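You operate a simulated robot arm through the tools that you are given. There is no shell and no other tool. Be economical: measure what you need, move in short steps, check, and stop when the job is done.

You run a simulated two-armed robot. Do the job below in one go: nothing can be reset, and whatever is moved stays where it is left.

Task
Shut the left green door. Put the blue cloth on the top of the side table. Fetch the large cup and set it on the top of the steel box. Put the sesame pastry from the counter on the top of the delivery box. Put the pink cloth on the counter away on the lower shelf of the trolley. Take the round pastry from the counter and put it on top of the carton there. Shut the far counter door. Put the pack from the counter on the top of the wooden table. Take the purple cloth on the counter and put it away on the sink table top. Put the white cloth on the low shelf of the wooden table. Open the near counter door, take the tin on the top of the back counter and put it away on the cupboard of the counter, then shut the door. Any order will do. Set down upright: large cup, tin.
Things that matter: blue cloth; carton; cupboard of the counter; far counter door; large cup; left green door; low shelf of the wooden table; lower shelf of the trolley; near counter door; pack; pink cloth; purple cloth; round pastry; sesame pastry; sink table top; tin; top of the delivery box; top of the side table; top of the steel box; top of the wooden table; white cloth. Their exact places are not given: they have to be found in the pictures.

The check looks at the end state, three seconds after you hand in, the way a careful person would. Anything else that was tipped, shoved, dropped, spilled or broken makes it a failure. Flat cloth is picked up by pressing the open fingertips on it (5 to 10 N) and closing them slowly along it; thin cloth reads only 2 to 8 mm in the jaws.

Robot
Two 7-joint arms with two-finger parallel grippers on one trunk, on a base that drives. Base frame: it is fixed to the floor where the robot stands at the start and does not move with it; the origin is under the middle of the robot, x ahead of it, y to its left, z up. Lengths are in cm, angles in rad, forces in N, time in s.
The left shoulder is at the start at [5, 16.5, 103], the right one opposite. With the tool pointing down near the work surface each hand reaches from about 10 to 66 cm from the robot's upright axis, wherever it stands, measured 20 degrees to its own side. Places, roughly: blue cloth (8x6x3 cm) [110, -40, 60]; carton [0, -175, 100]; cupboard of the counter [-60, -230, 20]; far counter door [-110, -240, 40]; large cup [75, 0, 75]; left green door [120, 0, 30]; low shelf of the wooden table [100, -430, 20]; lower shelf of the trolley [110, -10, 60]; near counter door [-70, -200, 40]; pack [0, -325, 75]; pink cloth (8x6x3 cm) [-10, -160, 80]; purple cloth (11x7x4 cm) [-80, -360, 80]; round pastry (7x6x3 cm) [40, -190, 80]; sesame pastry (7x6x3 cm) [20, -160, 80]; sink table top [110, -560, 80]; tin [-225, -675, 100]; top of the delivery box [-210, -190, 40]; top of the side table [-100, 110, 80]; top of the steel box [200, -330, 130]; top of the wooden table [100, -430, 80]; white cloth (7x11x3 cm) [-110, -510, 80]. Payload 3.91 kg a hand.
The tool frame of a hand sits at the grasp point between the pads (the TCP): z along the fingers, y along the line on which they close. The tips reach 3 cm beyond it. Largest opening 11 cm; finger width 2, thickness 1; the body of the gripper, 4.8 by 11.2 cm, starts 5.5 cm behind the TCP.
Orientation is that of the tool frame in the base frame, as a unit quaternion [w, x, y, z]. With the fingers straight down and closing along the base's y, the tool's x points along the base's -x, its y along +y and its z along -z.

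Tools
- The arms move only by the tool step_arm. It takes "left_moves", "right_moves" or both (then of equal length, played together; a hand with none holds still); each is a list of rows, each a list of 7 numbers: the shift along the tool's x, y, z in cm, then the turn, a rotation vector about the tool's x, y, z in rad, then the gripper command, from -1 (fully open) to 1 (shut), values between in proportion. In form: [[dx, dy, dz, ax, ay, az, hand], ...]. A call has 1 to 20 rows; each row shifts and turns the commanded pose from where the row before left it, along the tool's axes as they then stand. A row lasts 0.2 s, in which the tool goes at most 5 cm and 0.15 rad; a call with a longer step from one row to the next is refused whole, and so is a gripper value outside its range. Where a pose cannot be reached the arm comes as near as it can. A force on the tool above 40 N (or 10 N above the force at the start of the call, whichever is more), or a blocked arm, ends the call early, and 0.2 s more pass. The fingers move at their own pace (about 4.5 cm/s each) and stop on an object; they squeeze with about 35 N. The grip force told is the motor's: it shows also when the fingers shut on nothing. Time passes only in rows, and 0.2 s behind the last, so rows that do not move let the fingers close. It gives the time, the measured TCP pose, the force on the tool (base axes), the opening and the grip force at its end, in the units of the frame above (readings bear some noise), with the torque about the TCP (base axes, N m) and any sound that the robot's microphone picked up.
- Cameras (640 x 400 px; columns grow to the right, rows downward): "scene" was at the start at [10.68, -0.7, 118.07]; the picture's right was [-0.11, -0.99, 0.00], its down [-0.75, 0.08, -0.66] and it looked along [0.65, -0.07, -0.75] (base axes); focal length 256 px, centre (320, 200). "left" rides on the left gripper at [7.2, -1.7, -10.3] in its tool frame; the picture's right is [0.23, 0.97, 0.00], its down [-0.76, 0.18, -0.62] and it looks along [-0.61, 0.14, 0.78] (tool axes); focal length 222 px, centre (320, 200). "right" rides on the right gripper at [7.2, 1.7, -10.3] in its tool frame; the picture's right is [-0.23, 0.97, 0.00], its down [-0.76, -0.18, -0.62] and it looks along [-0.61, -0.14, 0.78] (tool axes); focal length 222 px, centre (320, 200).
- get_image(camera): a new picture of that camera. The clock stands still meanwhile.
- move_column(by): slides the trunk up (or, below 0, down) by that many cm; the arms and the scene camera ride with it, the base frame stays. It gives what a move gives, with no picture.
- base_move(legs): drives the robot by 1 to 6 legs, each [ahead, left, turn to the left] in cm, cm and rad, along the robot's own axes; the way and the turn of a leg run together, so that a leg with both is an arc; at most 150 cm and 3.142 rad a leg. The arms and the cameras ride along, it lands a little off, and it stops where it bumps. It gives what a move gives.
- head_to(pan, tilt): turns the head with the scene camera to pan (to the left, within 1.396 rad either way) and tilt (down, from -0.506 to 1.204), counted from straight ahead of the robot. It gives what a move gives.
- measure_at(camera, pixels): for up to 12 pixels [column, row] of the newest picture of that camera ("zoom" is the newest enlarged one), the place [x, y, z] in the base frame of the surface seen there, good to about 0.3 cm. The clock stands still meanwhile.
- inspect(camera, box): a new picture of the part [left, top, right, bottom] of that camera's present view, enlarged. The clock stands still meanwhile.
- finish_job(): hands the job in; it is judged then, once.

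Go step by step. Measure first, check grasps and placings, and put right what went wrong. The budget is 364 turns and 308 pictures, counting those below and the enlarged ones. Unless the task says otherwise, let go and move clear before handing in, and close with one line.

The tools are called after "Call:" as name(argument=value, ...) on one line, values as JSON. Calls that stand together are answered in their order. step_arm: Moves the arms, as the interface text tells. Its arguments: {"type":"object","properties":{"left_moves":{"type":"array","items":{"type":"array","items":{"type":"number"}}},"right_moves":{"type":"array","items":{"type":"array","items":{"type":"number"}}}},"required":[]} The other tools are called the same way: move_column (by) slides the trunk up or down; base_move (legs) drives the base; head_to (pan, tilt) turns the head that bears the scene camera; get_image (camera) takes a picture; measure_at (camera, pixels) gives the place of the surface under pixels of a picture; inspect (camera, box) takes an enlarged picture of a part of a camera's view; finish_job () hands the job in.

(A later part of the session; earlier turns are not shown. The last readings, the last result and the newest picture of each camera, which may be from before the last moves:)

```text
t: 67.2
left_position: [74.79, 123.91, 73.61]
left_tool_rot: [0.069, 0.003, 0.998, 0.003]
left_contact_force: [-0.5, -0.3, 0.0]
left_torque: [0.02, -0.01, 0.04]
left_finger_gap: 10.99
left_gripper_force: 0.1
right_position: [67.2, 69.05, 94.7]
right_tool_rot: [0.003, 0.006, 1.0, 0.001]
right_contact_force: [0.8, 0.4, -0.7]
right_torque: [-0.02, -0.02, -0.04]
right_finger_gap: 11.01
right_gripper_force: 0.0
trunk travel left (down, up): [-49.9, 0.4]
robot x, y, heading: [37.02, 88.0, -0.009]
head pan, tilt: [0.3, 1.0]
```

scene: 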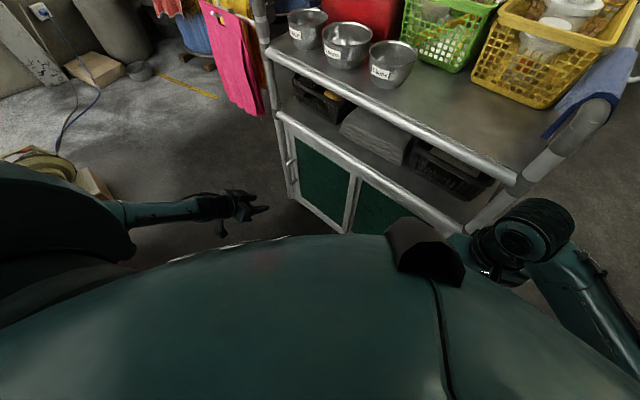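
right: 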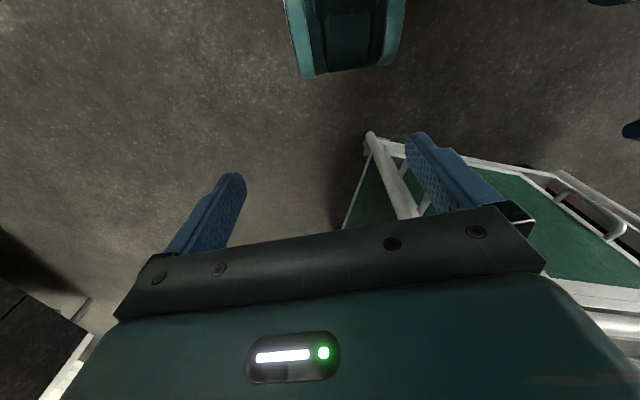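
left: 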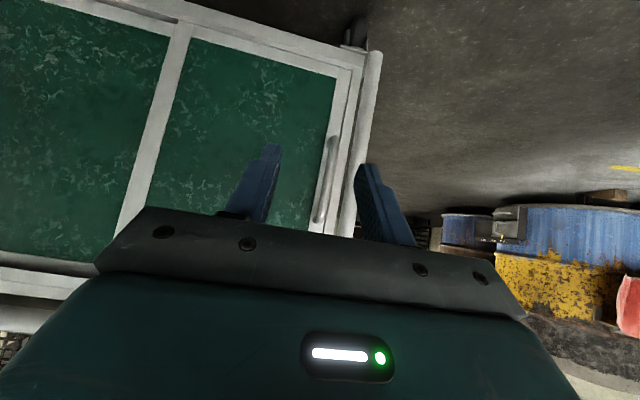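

The left hand is nearly upright again. I'll drive back and right around the trolley's near end, facing its right side.

Call:
step_arm(left_moves=[[0, 0, 0, 0, 0.138, 0, -1], [2, -4, 0, 0, 0, 0, -1], [2, -4, 0, 0, 0, 0, -1], [0, -4, 0, 0, 0, 0, -1]])

Call:
base_move(legs=[[-45, 0, 0], [0, -145, 0], [0, 0, 0.95]])

Call:
head_to(pan=-0.5, tilt=0.7)

Call:
get_image(camera="scene")

```text
t: 68.2
left_position: [70.78, 112.0, 73.51]
left_tool_rot: [0.0, 0.003, 1.0, 0.003]
left_contact_force: [0.6, -0.3, 0.4]
left_torque: [-0.02, -0.02, 0.0]
left_finger_gap: 11.01
left_gripper_force: 0.0
right_position: [67.14, 69.06, 94.58]
right_tool_rot: [0.002, 0.006, 1.0, 0.002]
right_contact_force: [-0.5, -0.2, 0.0]
right_torque: [-0.01, 0.01, 0.0]
right_finger_gap: 11.01
right_gripper_force: 0.1
trunk travel left (down, up): [-49.9, 0.4]
robot x, y, heading: [37.05, 87.63, -0.008]
head pan, tilt: [0.3, 1.0]
```

```text
t: 85.9
left_position: [-10.2, -14.94, 73.35]
left_tool_rot: [0.0, -0.456, 0.89, 0.002]
left_contact_force: [-0.9, -0.5, 0.3]
left_torque: [-0.01, 0.0, 0.02]
left_finger_gap: 11.0
left_gripper_force: 0.0
right_position: [22.9, -42.82, 94.73]
right_tool_rot: [0.002, -0.453, 0.891, 0.003]
right_contact_force: [-0.7, 0.5, 0.8]
right_torque: [-0.03, -0.02, 0.01]
right_finger_gap: 11.0
right_gripper_force: 0.0
trunk travel left (down, up): [-49.9, 0.4]
robot x, y, heading: [-10.3, -56.7, 0.937]
head pan, tilt: [0.3, 1.0]
```

```text
t: 87.0
left_position: [-10.08, -15.03, 73.47]
left_tool_rot: [-0.001, -0.455, 0.89, 0.003]
left_contact_force: [-0.1, 0.1, 0.4]
left_torque: [-0.01, 0.0, 0.0]
left_finger_gap: 10.99
left_gripper_force: 0.1
right_position: [22.93, -42.73, 94.67]
right_tool_rot: [0.001, -0.454, 0.891, 0.002]
right_contact_force: [-0.5, -0.3, 0.0]
right_torque: [0.01, 0.0, 0.02]
right_finger_gap: 10.99
right_gripper_force: 0.1
trunk travel left (down, up): [-49.9, 0.4]
robot x, y, heading: [-10.24, -56.82, 0.942]
head pan, tilt: [-0.499, 0.7]
```

```text
274 pictures are left
```

scene: 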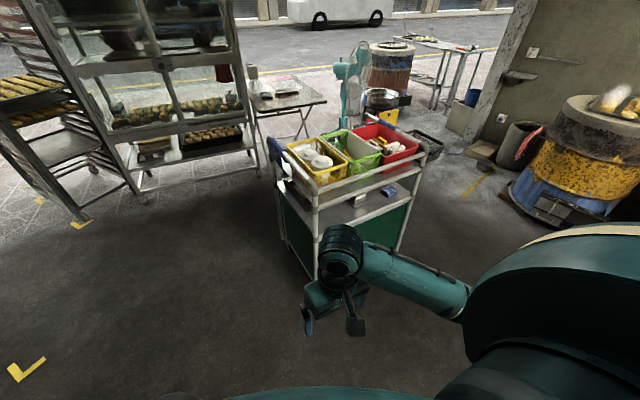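

A small blue item sits on the lower shelf at (388,192). I'll zoom and measure.

Call:
inspect(camera="scene", box=[280, 140, 440, 240])

Call:
measure_at(camera="scene", pixels=[[388, 192], [384, 190], [393, 190], [350, 210], [400, 200]])

```text
4.00 times, centred on (360, 190) of scene
```

zoom: 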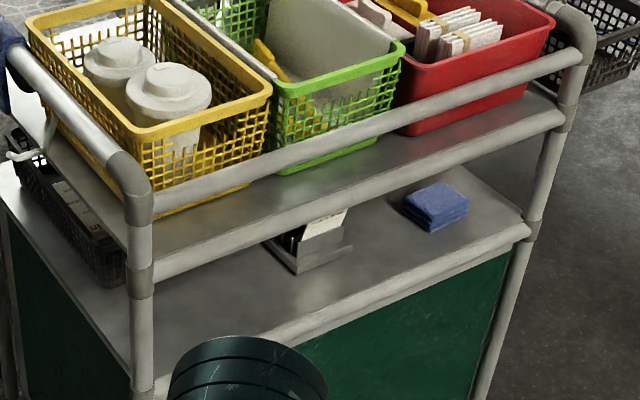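

```text
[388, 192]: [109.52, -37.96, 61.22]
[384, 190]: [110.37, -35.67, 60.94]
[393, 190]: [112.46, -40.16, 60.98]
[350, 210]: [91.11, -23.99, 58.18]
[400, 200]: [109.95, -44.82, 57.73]
```

The blue cloth lies at about (110.5,-37.5), top z 61, 5 cm inside the right edge. I'll drive to face that side squarely.

Call:
base_move(legs=[[0, -70, 0], [32, 0, 0.05]])

Call:
head_to(pan=0, tilt=0.75)

Call:
get_image(camera="scene")

```text
t: 95.4
left_position: [63.14, -30.18, 73.42]
left_tool_rot: [-0.002, -0.478, 0.878, 0.004]
left_contact_force: [-0.2, -0.3, -0.6]
left_torque: [-0.01, -0.01, 0.0]
left_finger_gap: 11.01
left_gripper_force: 0.1
right_position: [97.52, -56.32, 94.69]
right_tool_rot: [0.001, -0.476, 0.879, 0.003]
right_contact_force: [-0.1, 0.1, -0.1]
right_torque: [0.02, 0.0, 0.0]
right_finger_gap: 11.0
right_gripper_force: 0.1
trunk travel left (down, up): [-49.9, 0.4]
robot x, y, heading: [65.62, -72.08, 0.995]
head pan, tilt: [-0.499, 0.7]
```

```text
t: 96.3
left_position: [63.04, -30.31, 73.4]
left_tool_rot: [0.0, -0.477, 0.879, 0.002]
left_contact_force: [0.3, -0.1, -0.5]
left_torque: [0.02, -0.02, -0.01]
left_finger_gap: 10.98
left_gripper_force: 0.1
right_position: [97.59, -56.3, 94.57]
right_tool_rot: [0.002, -0.476, 0.879, 0.002]
right_contact_force: [0.2, -0.3, 1.0]
right_torque: [-0.03, 0.04, 0.02]
right_finger_gap: 11.0
right_gripper_force: 0.1
trunk travel left (down, up): [-49.9, 0.4]
robot x, y, heading: [65.53, -71.78, 0.993]
head pan, tilt: [0.0, 0.75]
```

```text
272 pictures are left
```

scene: 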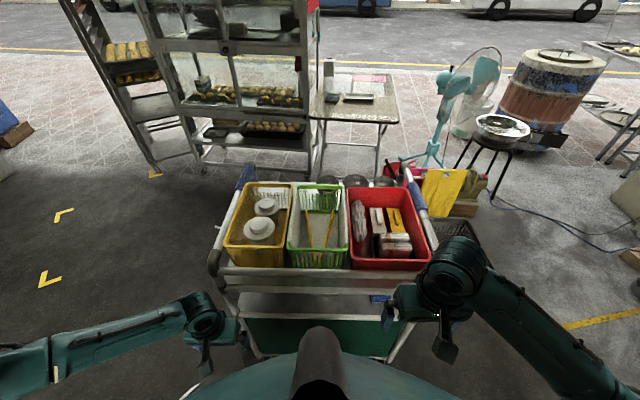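

Well aligned: the right hand is at s≈112.5, straight opposite the cloth. I'll pitch it forward 0.85 rad, lift the left hand, then lower the trunk.

Call:
step_arm(right_moves=[[0, 0, 0, 0, -0.142, 0, -1], [0, 0, 0, 0, -0.142, 0, -1], [0, 0, 0, 0, -0.142, 0, -1], [0, 0, 0, 0, -0.142, 0, -1], [0, 0, 0, 0, -0.142, 0, -1], [0, 0, 0, 0, -0.142, 0, -1]], left_moves=[[0, 0, -4, 0, 0, 0, -1], [0, 0, -4, 0, 0, 0, -1], [0, 0, -4, 0, 0, 0, -1], [0, 0, -4, 0, 0, 0, -1], [0, 0, -4, 0, 0, 0, -1], [0, 0, 0, 0, 0, 0, -1]])

Call:
move_column(by=-26)

Call:
get_image(camera="right")

```text
t: 97.7
left_position: [63.17, -30.47, 93.55]
left_tool_rot: [-0.001, -0.477, 0.879, 0.003]
left_contact_force: [0.2, 0.1, 0.0]
left_torque: [0.0, -0.02, 0.0]
left_finger_gap: 11.01
left_gripper_force: 0.1
right_position: [97.56, -56.46, 94.77]
right_tool_rot: [0.366, -0.432, 0.799, 0.199]
right_contact_force: [-0.7, -0.6, -0.2]
right_torque: [-0.01, -0.02, 0.02]
right_finger_gap: 11.0
right_gripper_force: 0.1
trunk travel left (down, up): [-49.9, 0.4]
robot x, y, heading: [65.43, -71.68, 0.993]
head pan, tilt: [0.0, 0.75]
```

```text
t: 100.4
left_position: [63.18, -30.38, 67.5]
left_tool_rot: [-0.001, -0.478, 0.878, 0.004]
left_contact_force: [-0.4, -0.4, -0.5]
left_torque: [0.01, -0.01, 0.02]
left_finger_gap: 11.0
left_gripper_force: 0.1
right_position: [97.59, -56.43, 68.66]
right_tool_rot: [0.365, -0.431, 0.801, 0.198]
right_contact_force: [0.6, 0.0, -0.6]
right_torque: [-0.01, 0.02, 0.02]
right_finger_gap: 11.01
right_gripper_force: 0.1
trunk travel left (down, up): [-23.9, 26.4]
robot x, y, heading: [65.42, -72.09, 0.991]
head pan, tilt: [0.0, 0.75]
```

```text
271 pictures are left
```

right: 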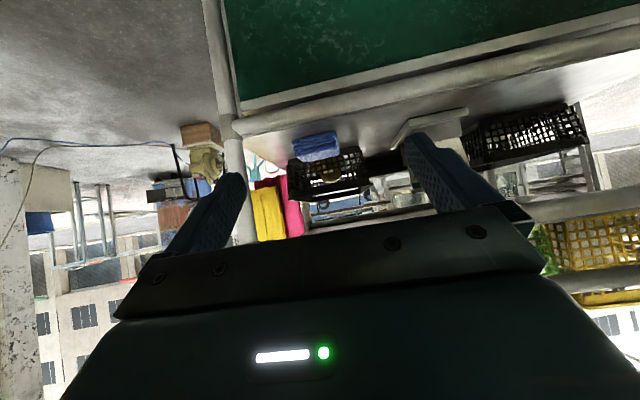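

The cloth appears upside-down at (317,146), between the fingers. I'll measure its edges.

Call:
measure_at(camera="right", pixels=[[298, 142], [337, 136], [317, 146], [302, 155], [338, 150], [320, 157], [317, 130]])

Call:
inspect(camera="right", box=[200, 80, 440, 230])

```text
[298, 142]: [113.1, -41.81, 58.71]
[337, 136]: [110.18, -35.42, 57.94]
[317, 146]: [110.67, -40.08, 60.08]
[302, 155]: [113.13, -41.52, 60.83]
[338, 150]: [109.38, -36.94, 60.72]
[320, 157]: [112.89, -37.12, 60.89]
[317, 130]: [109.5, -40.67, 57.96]
```

```text
2.67 times, centred on (320, 155) of right
```

zoom: 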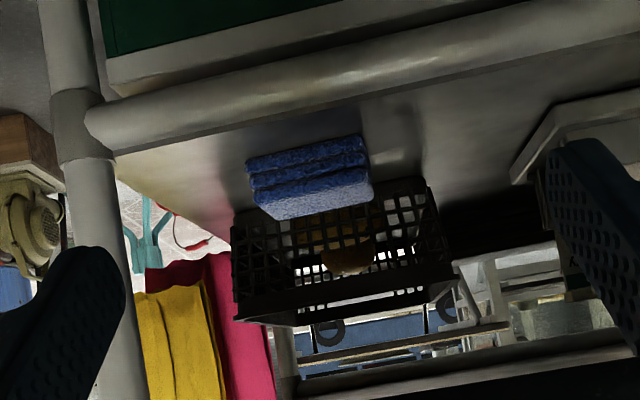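

Cloth centre about s=113.8, n=29. I'll bring the hand in 80% of the way and check.

Call:
step_arm(right_moves=[[-1.42, -0.26, 3.33, 0, 0, 0, -1], [-1.42, -0.26, 3.33, 0, 0, 0, -1], [-1.42, -0.26, 3.33, 0, 0, 0, -1], [-1.42, -0.26, 3.33, 0, 0, 0, -1], [-1.42, -0.26, 3.33, 0, 0, 0, -1]])

Call:
inspect(camera="right", box=[120, 40, 520, 290])

```text
t: 101.6
left_position: [63.17, -30.46, 67.45]
left_tool_rot: [0.0, -0.478, 0.878, 0.002]
left_contact_force: [-0.3, 0.4, 0.3]
left_torque: [0.01, 0.0, 0.0]
left_finger_gap: 11.01
left_gripper_force: 0.0
right_position: [108.24, -42.65, 63.07]
right_tool_rot: [0.365, -0.432, 0.8, 0.199]
right_contact_force: [-0.2, -0.4, 0.1]
right_torque: [0.0, -0.04, 0.0]
right_finger_gap: 10.97
right_gripper_force: 0.0
trunk travel left (down, up): [-23.9, 26.4]
robot x, y, heading: [65.41, -72.21, 0.991]
head pan, tilt: [0.0, 0.75]
```

```text
1.60 times, centred on (320, 165) of right
```

zoom: 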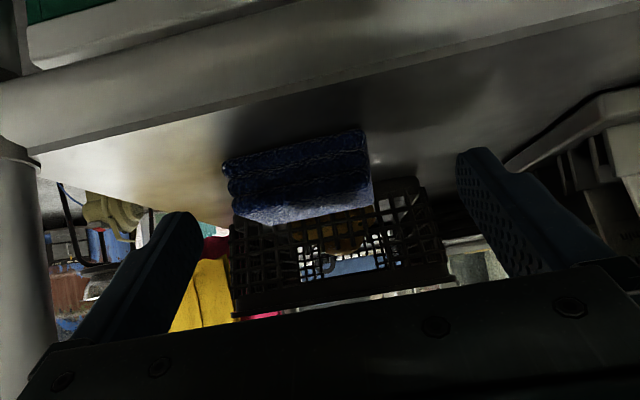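

Cloth is centred slightly left of mid; I'll check the grey caddy's distance at zoom (520,160).

Call:
measure_at(camera="zoom", pixels=[[515, 165], [560, 150], [610, 130], [230, 170], [365, 150], [300, 205], [375, 200], [240, 215]])

```text
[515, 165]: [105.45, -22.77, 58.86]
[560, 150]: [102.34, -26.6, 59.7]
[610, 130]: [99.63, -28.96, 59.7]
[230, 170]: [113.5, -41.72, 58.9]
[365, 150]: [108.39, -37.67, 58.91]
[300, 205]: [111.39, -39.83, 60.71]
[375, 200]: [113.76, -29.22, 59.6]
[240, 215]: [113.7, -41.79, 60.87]
```

Clear of the caddy. I'll advance to the cloth and close gently.

Call:
step_arm(right_moves=[[-0.75, -0.2, 1.7, 0, 0, 0, -1], [-0.75, -0.2, 1.7, 0, 0, 0, -1], [-0.7, -0.2, 1.65, 0, 0, 0, -1], [0, 0, 0, 0, 0, 0, 0], [0, 0, 0, 0, 0, 0, 1], [0, 0, 0, 0, 0, 0, 1], [0, 0, 0, 0, 0, 0, 1], [0, 0, 0, 0, 0, 0, 1]])

Call:
inspect(camera="right", box=[120, 40, 520, 290])

```text
t: 103.4
left_position: [63.04, -30.48, 67.48]
left_tool_rot: [-0.001, -0.478, 0.878, 0.004]
left_contact_force: [-0.3, -0.3, -0.2]
left_torque: [0.03, 0.02, -0.01]
left_finger_gap: 10.96
left_gripper_force: 0.1
right_position: [111.46, -38.63, 61.61]
right_tool_rot: [0.365, -0.432, 0.801, 0.198]
right_contact_force: [-0.4, 0.0, 0.0]
right_torque: [0.05, 0.02, -0.01]
right_finger_gap: 7.12
right_gripper_force: 35.1
trunk travel left (down, up): [-23.9, 26.4]
robot x, y, heading: [65.4, -71.72, 0.993]
head pan, tilt: [0.0, 0.75]
```

```text
1.60 times, centred on (320, 165) of right
```

zoom: 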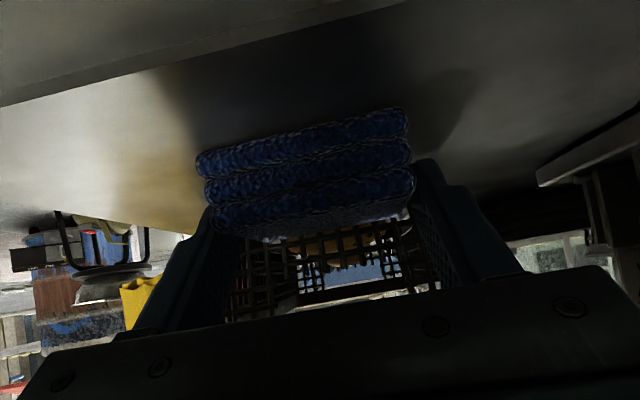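

The cloth is gripped (7.1 cm wide). I'll lift 2 cm and withdraw outward.

Call:
step_arm(right_moves=[[-0.75, 0, -0.66, 0, 0, 0, 1], [-0.75, 0, -0.66, 0, 0, 0, 1], [1.4, 0, -3.3, 0, 0, 0, 1], [1.4, 0, -3.3, 0, 0, 0, 1], [1.4, 0, -3.3, 0, 0, 0, 1], [1.4, 0, -3.3, 0, 0, 0, 1], [1.4, 0, -3.3, 0, 0, 0, 1], [1.4, 0, -3.3, 0, 0, 0, 1]])

Call:
inspect(camera="right", box=[120, 40, 520, 290])

```text
t: 105.2
left_position: [63.15, -30.47, 67.57]
left_tool_rot: [-0.001, -0.477, 0.879, 0.003]
left_contact_force: [0.1, 0.1, -1.1]
left_torque: [-0.01, 0.03, -0.03]
left_finger_gap: 11.0
left_gripper_force: 0.0
right_position: [100.43, -55.88, 70.09]
right_tool_rot: [0.366, -0.432, 0.8, 0.199]
right_contact_force: [-0.1, 0.0, -0.5]
right_torque: [0.0, -0.02, 0.01]
right_finger_gap: 7.11
right_gripper_force: 34.8
trunk travel left (down, up): [-23.9, 26.4]
robot x, y, heading: [65.47, -72.06, 0.997]
head pan, tilt: [0.0, 0.75]
```

```text
1.60 times, centred on (320, 165) of right
```

zoom: 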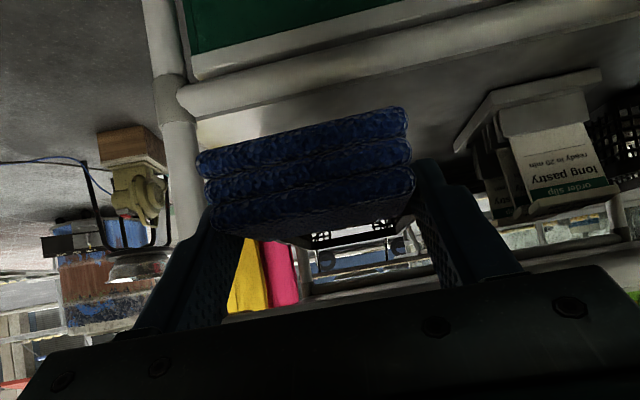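

Cloth held. While aligned here, I'll also fetch the large cup with the left hand; raise the trunk and view the basket.

Call:
move_column(by=24)

Call:
head_to(pan=0.3, tilt=0.85)

Call:
inspect(camera="scene", box=[240, 80, 440, 230])

```text
t: 107.7
left_position: [63.08, -30.42, 91.41]
left_tool_rot: [-0.001, -0.478, 0.878, 0.003]
left_contact_force: [0.4, 0.6, -1.2]
left_torque: [0.0, -0.02, 0.03]
left_finger_gap: 11.0
left_gripper_force: 0.0
right_position: [100.32, -55.89, 93.89]
right_tool_rot: [0.365, -0.432, 0.8, 0.199]
right_contact_force: [0.9, 0.2, -0.3]
right_torque: [-0.05, 0.0, 0.02]
right_finger_gap: 7.11
right_gripper_force: 35.1
trunk travel left (down, up): [-47.9, 2.4]
robot x, y, heading: [65.14, -71.94, 0.997]
head pan, tilt: [0.0, 0.75]
```

```text
t: 108.5
left_position: [63.11, -30.45, 91.45]
left_tool_rot: [0.0, -0.478, 0.878, 0.003]
left_contact_force: [-0.4, 0.5, -1.1]
left_torque: [0.0, 0.0, 0.02]
left_finger_gap: 10.98
left_gripper_force: 0.1
right_position: [100.34, -55.8, 94.01]
right_tool_rot: [0.364, -0.432, 0.801, 0.198]
right_contact_force: [0.4, -0.1, -0.4]
right_torque: [0.0, -0.01, 0.0]
right_finger_gap: 7.1
right_gripper_force: 35.4
trunk travel left (down, up): [-47.9, 2.4]
robot x, y, heading: [65.22, -72.0, 0.995]
head pan, tilt: [0.3, 0.85]
```

```text
2.67 times, centred on (340, 155) of scene
```

zoom: 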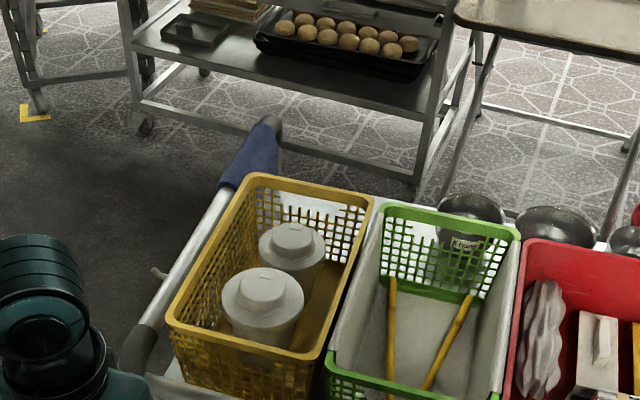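

Call:
measure_at(camera="zoom", pixels=[[263, 285], [223, 300], [303, 305], [262, 318], [262, 268], [292, 237], [262, 250], [323, 245], [180, 320], [330, 355], [260, 178], [370, 200]])

```text
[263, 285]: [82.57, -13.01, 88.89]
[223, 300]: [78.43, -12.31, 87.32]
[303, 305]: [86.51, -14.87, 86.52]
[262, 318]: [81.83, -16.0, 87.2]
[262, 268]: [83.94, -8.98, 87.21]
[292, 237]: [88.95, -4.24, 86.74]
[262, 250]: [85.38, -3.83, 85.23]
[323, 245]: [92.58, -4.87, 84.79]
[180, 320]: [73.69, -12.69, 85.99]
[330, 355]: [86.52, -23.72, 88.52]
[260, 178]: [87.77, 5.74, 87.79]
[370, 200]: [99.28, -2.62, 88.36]
```

Large cup centre ≈ (82.6,-12.8), lid about 8.8 cm wide, rim z 87. I'll bring the left hand over it, turned 0.6 rad so the fingers clear the basket wall and the other cup.

Call:
step_arm(left_moves=[[0, 0, -4, 0, 0, 0, -1], [0, 0, -2.5, 0, 0, 0, -1], [-4.23, -1.13, 0, 0, 0, 0, -1], [-4.23, -1.13, 0, 0, 0, 0, -1], [-4.23, -1.13, 0, 0, 0, 0, -1], [-4.23, -1.13, 0, 0, 0, 0, -1], [-4.23, -1.13, 0, 0, 0, 0, -1], [-4.23, -1.13, 0, 0, 0, 0, -1], [0, 0, 0, 0, 0, 0.15, -1], [0, 0, 0, 0, 0, 0.15, -1], [0, 0, 0, 0, 0, 0.15, -1], [0, 0, 0, 0, 0, 0.15, -1]])

Call:
get_image(camera="left")

Call:
inspect(camera="scene", box=[240, 80, 440, 230])

```text
t: 111.1
left_position: [82.77, -12.85, 98.04]
left_tool_rot: [-0.002, -0.196, 0.981, 0.003]
left_contact_force: [1.2, -0.5, -1.1]
left_torque: [0.0, 0.03, 0.02]
left_finger_gap: 11.0
left_gripper_force: 0.0
right_position: [100.43, -55.94, 94.03]
right_tool_rot: [0.367, -0.431, 0.8, 0.199]
right_contact_force: [0.3, -0.2, 0.5]
right_torque: [-0.01, 0.04, 0.0]
right_finger_gap: 7.11
right_gripper_force: 34.7
trunk travel left (down, up): [-47.9, 2.4]
robot x, y, heading: [65.21, -72.17, 0.996]
head pan, tilt: [0.3, 0.85]
```

```text
265 pictures are left
```

left: 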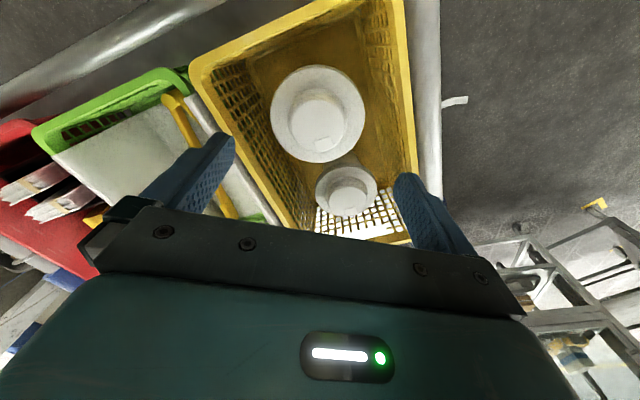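

```text
2.67 times, centred on (340, 155) of scene
```

zoom: 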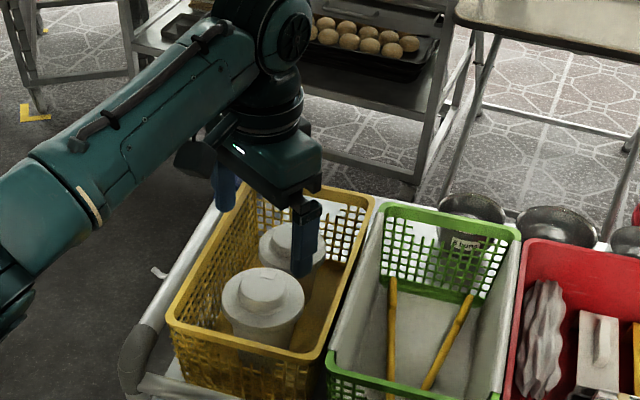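

Projection confirms the large cup lies right under the TCP (pixel 318,125). Descending 8 cm and checking.

Call:
step_arm(left_moves=[[0, 0, 3, 0, 0, 0, -1], [0, 0, 3, 0, 0, 0, -1], [0, 0, 2.5, 0, 0, 0, -1]])

Call:
get_image(camera="left")

Call:
inspect(camera="scene", box=[240, 80, 440, 230])

```text
t: 111.9
left_position: [82.51, -12.91, 89.45]
left_tool_rot: [-0.001, -0.198, 0.98, 0.003]
left_contact_force: [0.6, -0.2, 0.3]
left_torque: [0.02, -0.01, 0.0]
left_finger_gap: 11.01
left_gripper_force: 0.0
right_position: [100.41, -55.75, 93.98]
right_tool_rot: [0.365, -0.432, 0.801, 0.198]
right_contact_force: [0.1, 0.7, 0.1]
right_torque: [0.0, 0.02, -0.01]
right_finger_gap: 7.12
right_gripper_force: 34.7
trunk travel left (down, up): [-47.9, 2.4]
robot x, y, heading: [65.27, -71.82, 0.996]
head pan, tilt: [0.3, 0.85]
```

```text
263 pictures are left
```

left: 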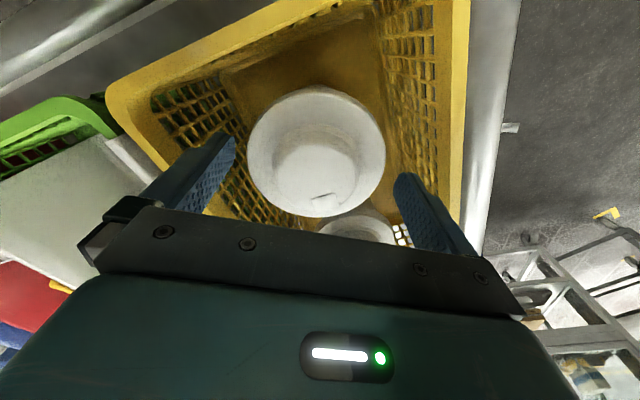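

```text
2.67 times, centred on (340, 155) of scene
```

zoom: 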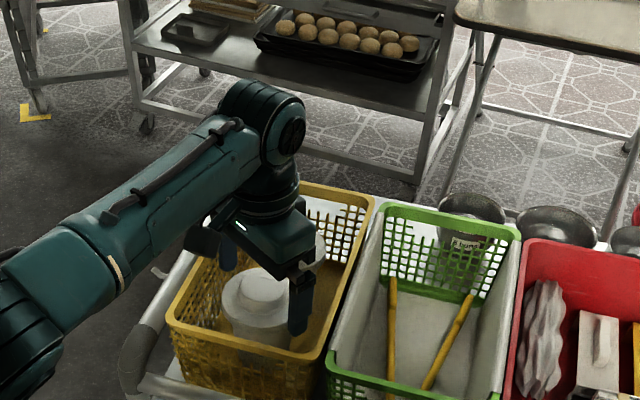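

Both fingers straddle the lid with clear gaps. Going down 4.3 cm and closing.

Call:
step_arm(left_moves=[[0, 0, 1.5, 0, 0, 0, -1], [0, 0, 1.5, 0, 0, 0, -1], [0, 0, 1.3, 0, 0, 0, -1], [0, 0, 0, 0, 0, 0, -0.7], [0, 0, 0, 0, 0, 0, 1], [0, 0, 0, 0, 0, 0, 1], [0, 0, 0, 0, 0, 0, 1], [0, 0, 0, 0, 0, 0, 1]])

Call:
get_image(camera="left")

```text
t: 113.7
left_position: [82.62, -12.79, 85.19]
left_tool_rot: [-0.001, -0.198, 0.98, 0.003]
left_contact_force: [0.3, -0.7, -0.9]
left_torque: [0.02, 0.0, 0.0]
left_finger_gap: 9.65
left_gripper_force: 35.2
right_position: [100.26, -55.8, 94.02]
right_tool_rot: [0.365, -0.432, 0.801, 0.198]
right_contact_force: [-0.2, -0.8, 0.3]
right_torque: [0.02, -0.01, -0.01]
right_finger_gap: 7.12
right_gripper_force: 35.0
trunk travel left (down, up): [-47.9, 2.4]
robot x, y, heading: [65.36, -72.09, 0.991]
head pan, tilt: [0.3, 0.85]
```

```text
261 pictures are left
```

left: 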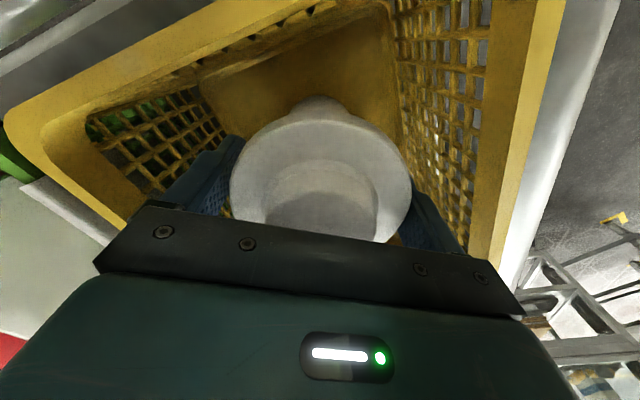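

Gripped at 9.65 cm. Lifting straight up.

Call:
step_arm(left_moves=[[0, 0, -1, 0, 0, 0, 1], [0, 0, -2, 0, 0, 0, 1], [0, 0, -3, 0, 0, 0, 1], [0, 0, -3, 0, 0, 0, 1], [0, 0, -3, 0, 0, 0, 1], [0, 0, -3, 0, 0, 0, 1], [0, 0, -3, 0, 0, 0, 1], [0, 0, -2, 0, 0, 0, 1]])

Call:
inspect(camera="scene", box=[200, 40, 440, 230])

```text
t: 115.5
left_position: [82.58, -12.81, 105.23]
left_tool_rot: [-0.001, -0.197, 0.98, 0.002]
left_contact_force: [-0.9, 0.5, -2.9]
left_torque: [0.01, 0.0, 0.0]
left_finger_gap: 9.61
left_gripper_force: 34.4
right_position: [100.34, -55.83, 93.96]
right_tool_rot: [0.366, -0.432, 0.8, 0.199]
right_contact_force: [-0.3, 0.8, -0.4]
right_torque: [0.02, -0.01, -0.01]
right_finger_gap: 7.12
right_gripper_force: 35.5
trunk travel left (down, up): [-47.9, 2.4]
robot x, y, heading: [65.49, -72.17, 0.994]
head pan, tilt: [0.3, 0.85]
```

```text
2.11 times, centred on (320, 135) of scene
```

zoom: 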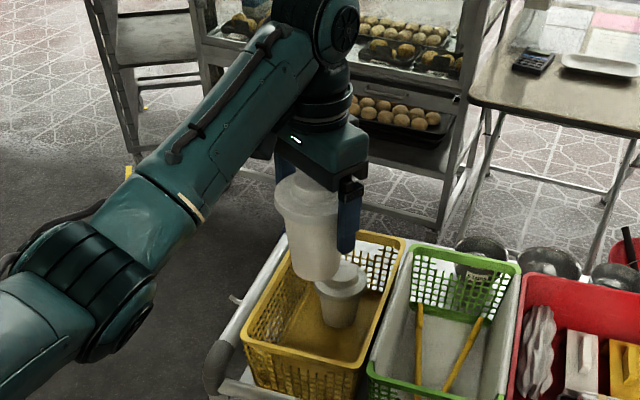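

Cup is up and clear of the basket. I'll back the base out, then pull the arm in and turn toward the side table.

Call:
base_move(legs=[[-35, 0, 0]])

Call:
step_arm(left_moves=[[3, -2, 0, 0, 0, 0, 1], [3, -2, 0, 0, 0, 0, 1], [3, -2, 0, 0, 0, 0, 1], [3, -2, 0, 0, 0, 0, 1], [3, -2, 0, 0, 0, 0, 1], [0, 0, 0, 0, 0, -0.15, 1], [0, 0, 0, 0, 0, -0.15, 1], [0, 0, 0, 0, 0, -0.15, 1], [0, 0, 0, 0, 0, -0.15, 1]])

Call:
base_move(legs=[[0, 0, 1.4], [70, 0, 0]])

Call:
head_to(pan=0, tilt=0.5)

Call:
get_image(camera="scene")

```text
t: 117.8
left_position: [63.4, -42.19, 105.11]
left_tool_rot: [-0.001, -0.197, 0.98, 0.002]
left_contact_force: [0.3, 0.3, -2.6]
left_torque: [0.0, -0.02, -0.04]
left_finger_gap: 9.63
left_gripper_force: 35.5
right_position: [81.21, -85.19, 94.15]
right_tool_rot: [0.366, -0.432, 0.8, 0.199]
right_contact_force: [0.1, 0.3, -1.0]
right_torque: [0.01, 0.01, 0.0]
right_finger_gap: 7.13
right_gripper_force: 34.6
trunk travel left (down, up): [-47.9, 2.4]
robot x, y, heading: [45.71, -101.39, 0.989]
head pan, tilt: [0.3, 0.85]
```

```text
t: 119.8
left_position: [53.5, -57.36, 105.07]
left_tool_rot: [-0.001, -0.479, 0.878, 0.003]
left_contact_force: [-0.4, 0.0, -3.8]
left_torque: [0.01, 0.0, -0.01]
left_finger_gap: 9.62
left_gripper_force: 34.7
right_position: [81.12, -85.14, 93.91]
right_tool_rot: [0.365, -0.432, 0.801, 0.198]
right_contact_force: [-0.1, 0.7, 0.1]
right_torque: [-0.02, -0.02, -0.03]
right_finger_gap: 7.09
right_gripper_force: 35.3
trunk travel left (down, up): [-47.9, 2.4]
robot x, y, heading: [46.32, -101.2, 0.994]
head pan, tilt: [0.3, 0.85]
```

```text
t: 127.0
left_position: [-47.02, -38.24, 105.08]
left_tool_rot: [0.002, 0.93, -0.366, -0.002]
left_contact_force: [0.4, -0.2, -3.3]
left_torque: [-0.02, -0.02, -0.01]
left_finger_gap: 9.61
left_gripper_force: 35.1
right_position: [-14.52, -15.8, 93.98]
right_tool_rot: [-0.153, 0.845, -0.335, -0.388]
right_contact_force: [0.7, -1.4, 0.0]
right_torque: [0.0, -0.04, 0.03]
right_finger_gap: 7.12
right_gripper_force: 35.2
trunk travel left (down, up): [-47.9, 2.4]
robot x, y, heading: [-4.81, -52.88, 2.384]
head pan, tilt: [0.3, 0.85]
```

```text
t: 127.8
left_position: [-46.9, -38.23, 105.15]
left_tool_rot: [0.002, 0.931, -0.365, -0.002]
left_contact_force: [0.4, -0.3, -3.2]
left_torque: [0.05, -0.01, 0.02]
left_finger_gap: 9.6
left_gripper_force: 34.7
right_position: [-14.53, -16.0, 94.15]
right_tool_rot: [-0.152, 0.845, -0.335, -0.387]
right_contact_force: [-0.7, 0.3, -0.6]
right_torque: [0.0, 0.03, 0.02]
right_finger_gap: 7.09
right_gripper_force: 35.1
trunk travel left (down, up): [-47.9, 2.4]
robot x, y, heading: [-4.81, -52.97, 2.387]
head pan, tilt: [0.0, 0.499]
```

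```text
259 pictures are left
```

scene: 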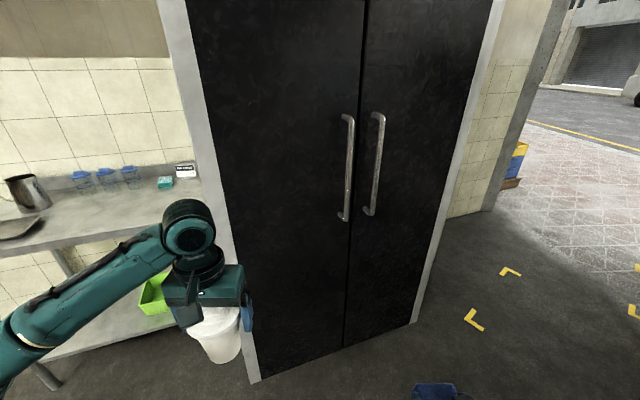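

A black fridge is ahead and a table to its left. I'll measure both and look further right.

Call:
measure_at(camera="scene", pixels=[[60, 215], [255, 380], [415, 320], [180, 205], [480, 205], [470, 315], [500, 275]])

Call:
head_to(pan=-0.6, tilt=0.5)

Call:
get_image(camera="scene")

Call:
head_to(pan=0.8, tilt=0.5)

Call:
get_image(camera="scene")

```text
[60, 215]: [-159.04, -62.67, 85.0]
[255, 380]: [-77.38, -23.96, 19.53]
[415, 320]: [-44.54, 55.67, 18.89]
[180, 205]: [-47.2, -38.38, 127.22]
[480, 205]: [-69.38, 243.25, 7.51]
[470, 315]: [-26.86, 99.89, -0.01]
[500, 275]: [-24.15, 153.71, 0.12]
```

```text
t: 128.8
left_position: [-46.74, -38.25, 105.16]
left_tool_rot: [0.002, 0.931, -0.365, -0.001]
left_contact_force: [0.2, -0.7, -2.5]
left_torque: [0.0, 0.0, 0.0]
left_finger_gap: 9.6
left_gripper_force: 34.9
right_position: [-14.54, -15.89, 94.06]
right_tool_rot: [-0.153, 0.845, -0.337, -0.385]
right_contact_force: [0.0, 0.1, -0.5]
right_torque: [0.04, 0.02, 0.0]
right_finger_gap: 7.11
right_gripper_force: 34.8
trunk travel left (down, up): [-47.9, 2.4]
robot x, y, heading: [-4.76, -52.81, 2.386]
head pan, tilt: [-0.6, 0.499]
```

```text
258 pictures are left
```

scene: 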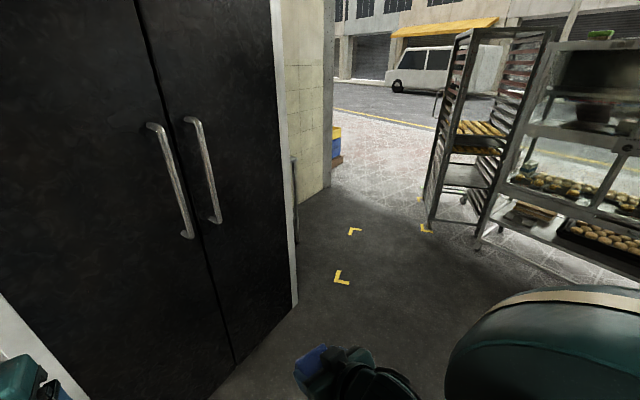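

```text
t: 130.4
left_position: [-46.83, -38.32, 105.12]
left_tool_rot: [0.002, 0.931, -0.366, -0.002]
left_contact_force: [0.1, 0.3, -3.5]
left_torque: [-0.01, -0.01, -0.02]
left_finger_gap: 9.61
left_gripper_force: 35.0
right_position: [-14.57, -15.89, 93.98]
right_tool_rot: [-0.152, 0.845, -0.336, -0.387]
right_contact_force: [0.5, -0.6, -0.9]
right_torque: [0.0, -0.02, 0.02]
right_finger_gap: 7.12
right_gripper_force: 35.1
trunk travel left (down, up): [-47.9, 2.4]
robot x, y, heading: [-4.91, -53.1, 2.391]
head pan, tilt: [0.799, 0.499]
```

```text
257 pictures are left
```

scene: 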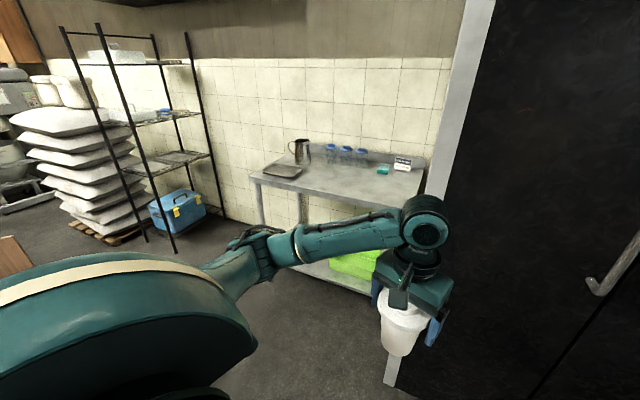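

The side table stands beyond the fridge. I'll turn to face along +y, sidestep right, drive up past the fridge, then look left.

Call:
base_move(legs=[[0, 0, -0.82], [0, -28, 0], [140, 0, 0]])

Call:
head_to(pan=1.35, tilt=0.5)

Call:
get_image(camera="scene")

```text
t: 142.1
left_position: [6.61, 127.22, 105.09]
left_tool_rot: [-0.001, -0.704, 0.71, 0.002]
left_contact_force: [0.2, 0.5, -3.0]
left_torque: [-0.03, 0.02, 0.02]
left_finger_gap: 9.6
left_gripper_force: 35.1
right_position: [44.96, 118.62, 94.03]
right_tool_rot: [0.294, -0.639, 0.647, 0.293]
right_contact_force: [0.6, -0.3, -1.4]
right_torque: [0.03, 0.01, 0.03]
right_finger_gap: 7.11
right_gripper_force: 35.4
trunk travel left (down, up): [-47.9, 2.4]
robot x, y, heading: [24.38, 86.04, 1.558]
head pan, tilt: [0.799, 0.499]
```

```text
t: 143.1
left_position: [6.66, 127.24, 105.15]
left_tool_rot: [-0.001, -0.705, 0.709, 0.003]
left_contact_force: [0.5, 0.0, -3.1]
left_torque: [-0.01, -0.02, -0.02]
left_finger_gap: 9.6
left_gripper_force: 34.8
right_position: [44.99, 118.56, 94.06]
right_tool_rot: [0.295, -0.639, 0.648, 0.293]
right_contact_force: [0.2, -0.5, -0.5]
right_torque: [-0.01, 0.01, 0.0]
right_finger_gap: 7.11
right_gripper_force: 35.0
trunk travel left (down, up): [-47.9, 2.4]
robot x, y, heading: [23.99, 85.91, 1.56]
head pan, tilt: [1.349, 0.499]
```

```text
256 pictures are left
```

scene: 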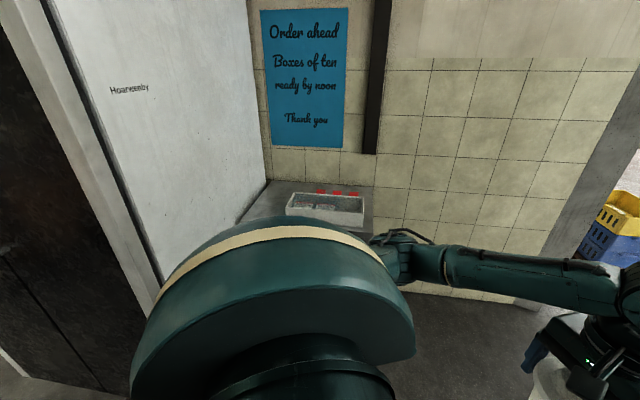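

The side table with a grey tray is at (325,205), beside the fridge. I'll turn to face it.

Call:
base_move(legs=[[0, 0, 1.55]])

Call:
head_to(pan=0, tilt=0.6)

Call:
get_image(camera="scene")

```text
t: 147.3
left_position: [-17.37, 69.7, 105.17]
left_tool_rot: [0.003, 1.0, -0.016, -0.001]
left_contact_force: [-0.4, -0.4, -3.3]
left_torque: [-0.01, -0.01, -0.02]
left_finger_gap: 9.61
left_gripper_force: 35.3
right_position: [-7.71, 107.8, 93.94]
right_tool_rot: [-0.008, 0.909, -0.018, -0.416]
right_contact_force: [0.5, -0.6, -0.2]
right_torque: [-0.01, -0.02, -0.01]
right_finger_gap: 7.11
right_gripper_force: 35.1
trunk travel left (down, up): [-47.9, 2.4]
robot x, y, heading: [24.28, 86.21, 3.101]
head pan, tilt: [1.349, 0.499]
```

```text
t: 148.8
left_position: [-17.42, 69.74, 105.16]
left_tool_rot: [0.002, 1.0, -0.015, -0.002]
left_contact_force: [-0.2, 0.2, -2.5]
left_torque: [-0.01, 0.02, 0.0]
left_finger_gap: 9.58
left_gripper_force: 34.7
right_position: [-7.73, 107.78, 93.97]
right_tool_rot: [-0.006, 0.91, -0.018, -0.415]
right_contact_force: [0.1, -0.1, -0.9]
right_torque: [-0.02, -0.04, 0.02]
right_finger_gap: 7.1
right_gripper_force: 35.1
trunk travel left (down, up): [-47.9, 2.4]
robot x, y, heading: [24.0, 86.4, 3.104]
head pan, tilt: [0.0, 0.6]
```

```text
255 pictures are left
```

scene: 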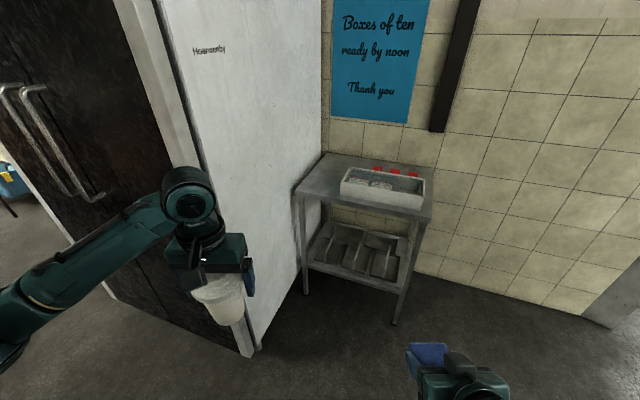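

Call:
inspect(camera="scene", box=[280, 140, 450, 240])

Call:
measure_at(camera="scene", pixels=[[328, 160], [300, 188], [320, 180], [345, 193], [428, 215], [425, 200], [435, 170], [400, 172], [330, 195], [258, 345], [360, 215], [340, 165]])

```text
3.76 times, centred on (365, 190) of scene
```

zoom: 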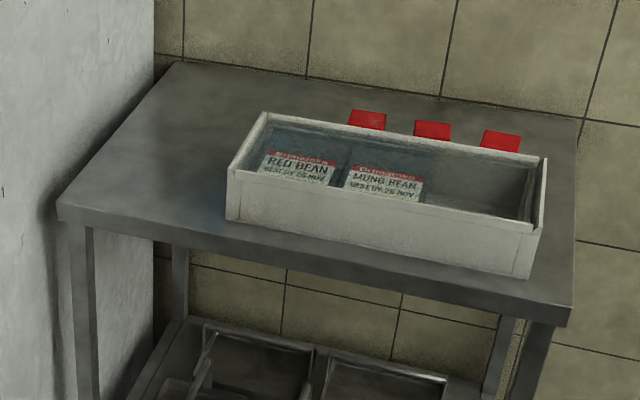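

```text
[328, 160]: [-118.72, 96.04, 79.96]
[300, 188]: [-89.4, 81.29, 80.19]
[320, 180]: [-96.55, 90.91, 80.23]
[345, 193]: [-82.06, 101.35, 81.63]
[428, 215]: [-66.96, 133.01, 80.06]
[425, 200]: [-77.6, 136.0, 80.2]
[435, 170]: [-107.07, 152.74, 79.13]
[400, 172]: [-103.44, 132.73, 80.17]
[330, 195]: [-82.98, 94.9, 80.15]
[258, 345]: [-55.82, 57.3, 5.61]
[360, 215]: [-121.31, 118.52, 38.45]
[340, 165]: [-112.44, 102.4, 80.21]
```

Free space for the cloth is the table's left part, about (-95.5,94), z 80. I'll tuck the cup in and approach from the right, facing obliquely, to keep off the fridge.

Call:
step_arm(left_moves=[[3, 0, 0, 0, 0, 0, 1], [3, 0, 0, 0, 0, 0, 1], [3, 0, 0, 0, 0, 0, 1], [3, 0, 0, 0, 0, 0, 1]])

Call:
base_move(legs=[[0, -22, 0], [0, 0, 0.58], [50, -32, 0]])

Call:
get_image(camera="scene")

```text
t: 149.8
left_position: [-5.28, 69.34, 105.2]
left_tool_rot: [0.003, 1.0, -0.015, 0.0]
left_contact_force: [-0.4, 0.3, -3.0]
left_torque: [-0.05, -0.01, 0.0]
left_finger_gap: 9.57
left_gripper_force: 35.3
right_position: [-7.87, 107.8, 94.09]
right_tool_rot: [-0.007, 0.909, -0.017, -0.416]
right_contact_force: [0.1, 0.6, 0.5]
right_torque: [-0.01, -0.02, 0.0]
right_finger_gap: 7.12
right_gripper_force: 35.1
trunk travel left (down, up): [-47.9, 2.4]
robot x, y, heading: [23.97, 85.97, 3.104]
head pan, tilt: [0.0, 0.6]
```

```text
t: 156.9
left_position: [-49.98, 79.43, 105.19]
left_tool_rot: [0.002, 0.962, 0.275, 0.001]
left_contact_force: [-0.5, 1.1, -2.9]
left_torque: [-0.02, -0.01, 0.0]
left_finger_gap: 9.58
left_gripper_force: 35.3
right_position: [-73.07, 110.21, 94.05]
right_tool_rot: [0.113, 0.876, 0.245, -0.4]
right_contact_force: [-0.6, -0.4, 0.1]
right_torque: [-0.01, -0.06, 0.03]
right_finger_gap: 7.11
right_gripper_force: 34.9
trunk travel left (down, up): [-47.9, 2.4]
robot x, y, heading: [-34.64, 109.3, -2.593]
head pan, tilt: [0.0, 0.6]
```

```text
253 pictures are left
```

scene: 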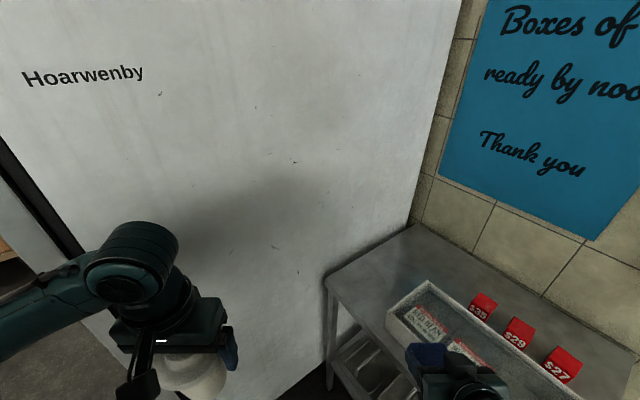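

The cloth in the right hand is near the tray; I'll move it horizontally over the table's free left part, then check.

Call:
step_arm(right_moves=[[-2.82, 0.37, 3.2, 0, 0, 0, 1], [-2.82, 0.37, 3.2, 0, 0, 0, 1], [-2.82, 0.37, 3.2, 0, 0, 0, 1], [-2.82, 0.37, 3.2, 0, 0, 0, 1], [-2.82, 0.37, 3.2, 0, 0, 0, 1], [-2.82, 0.37, 3.2, 0, 0, 0, 1]])

Call:
get_image(camera="scene")

Call:
get_image(camera="right")

```text
t: 158.3
left_position: [-49.85, 79.43, 105.17]
left_tool_rot: [0.003, 0.962, 0.274, 0.001]
left_contact_force: [-0.4, 0.3, -2.9]
left_torque: [0.01, -0.03, 0.01]
left_finger_gap: 9.55
left_gripper_force: 35.2
right_position: [-93.87, 95.0, 94.28]
right_tool_rot: [0.114, 0.876, 0.247, -0.399]
right_contact_force: [0.0, -0.1, -0.6]
right_torque: [0.01, 0.02, 0.0]
right_finger_gap: 7.09
right_gripper_force: 35.1
trunk travel left (down, up): [-47.9, 2.4]
robot x, y, heading: [-34.45, 109.69, -2.59]
head pan, tilt: [0.0, 0.6]
```

```text
252 pictures are left
```

scene: 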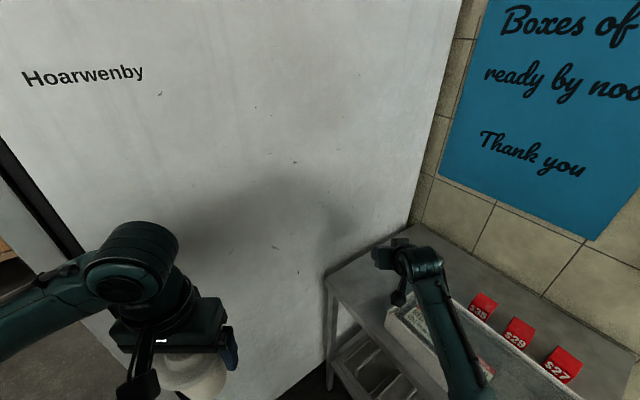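

```text
251 pictures are left
```

right: 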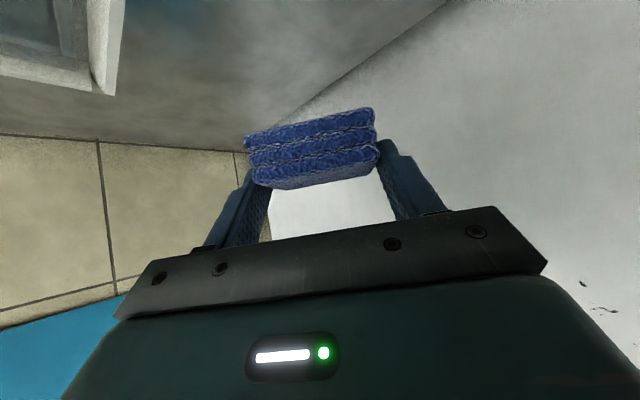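

Call:
measure_at(camera="right", pixels=[[310, 95], [360, 58], [110, 90], [270, 120], [310, 110], [250, 145], [375, 112]])

```text
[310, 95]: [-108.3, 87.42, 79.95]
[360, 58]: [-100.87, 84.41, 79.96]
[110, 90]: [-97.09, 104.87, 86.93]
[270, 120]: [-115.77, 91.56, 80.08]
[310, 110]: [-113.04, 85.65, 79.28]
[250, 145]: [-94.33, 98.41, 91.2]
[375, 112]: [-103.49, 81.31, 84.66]
```

Cloth is over free table, ≥5 cm from edge and tray. Lowering.

Call:
step_arm(right_moves=[[1.8, 0, 1.58, 0, 0, 0, 1], [1.8, 0, 1.58, 0, 0, 0, 1], [1.8, 0, 1.58, 0, 0, 0, 1], [1.5, 0, 1.32, 0, 0, 0, 1], [0.6, 0, 0.53, 0, 0, 0, 1]])

Call:
inspect(camera="right", box=[120, 40, 520, 290])

```text
t: 159.6
left_position: [-49.6, 79.41, 105.08]
left_tool_rot: [0.003, 0.962, 0.274, -0.001]
left_contact_force: [0.0, 0.1, -3.1]
left_torque: [0.02, 0.02, 0.03]
left_finger_gap: 9.55
left_gripper_force: 34.8
right_position: [-93.88, 94.43, 84.98]
right_tool_rot: [0.115, 0.871, 0.248, -0.408]
right_contact_force: [6.2, -7.9, 29.0]
right_torque: [2.44, -0.84, -0.71]
right_finger_gap: 7.09
right_gripper_force: 35.2
trunk travel left (down, up): [-47.9, 2.4]
robot x, y, heading: [-34.71, 109.63, -2.594]
head pan, tilt: [0.0, 0.6]
```

```text
1.60 times, centred on (320, 165) of right
```

zoom: 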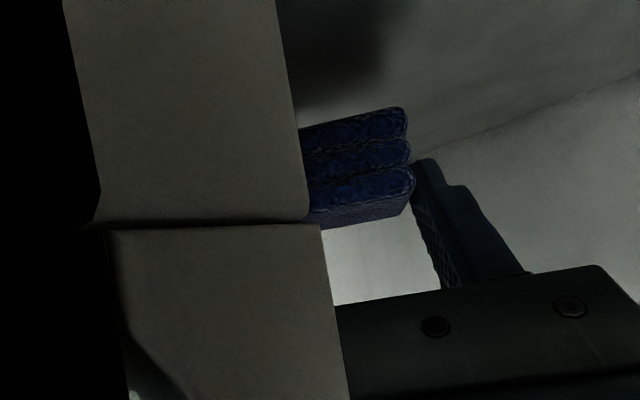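

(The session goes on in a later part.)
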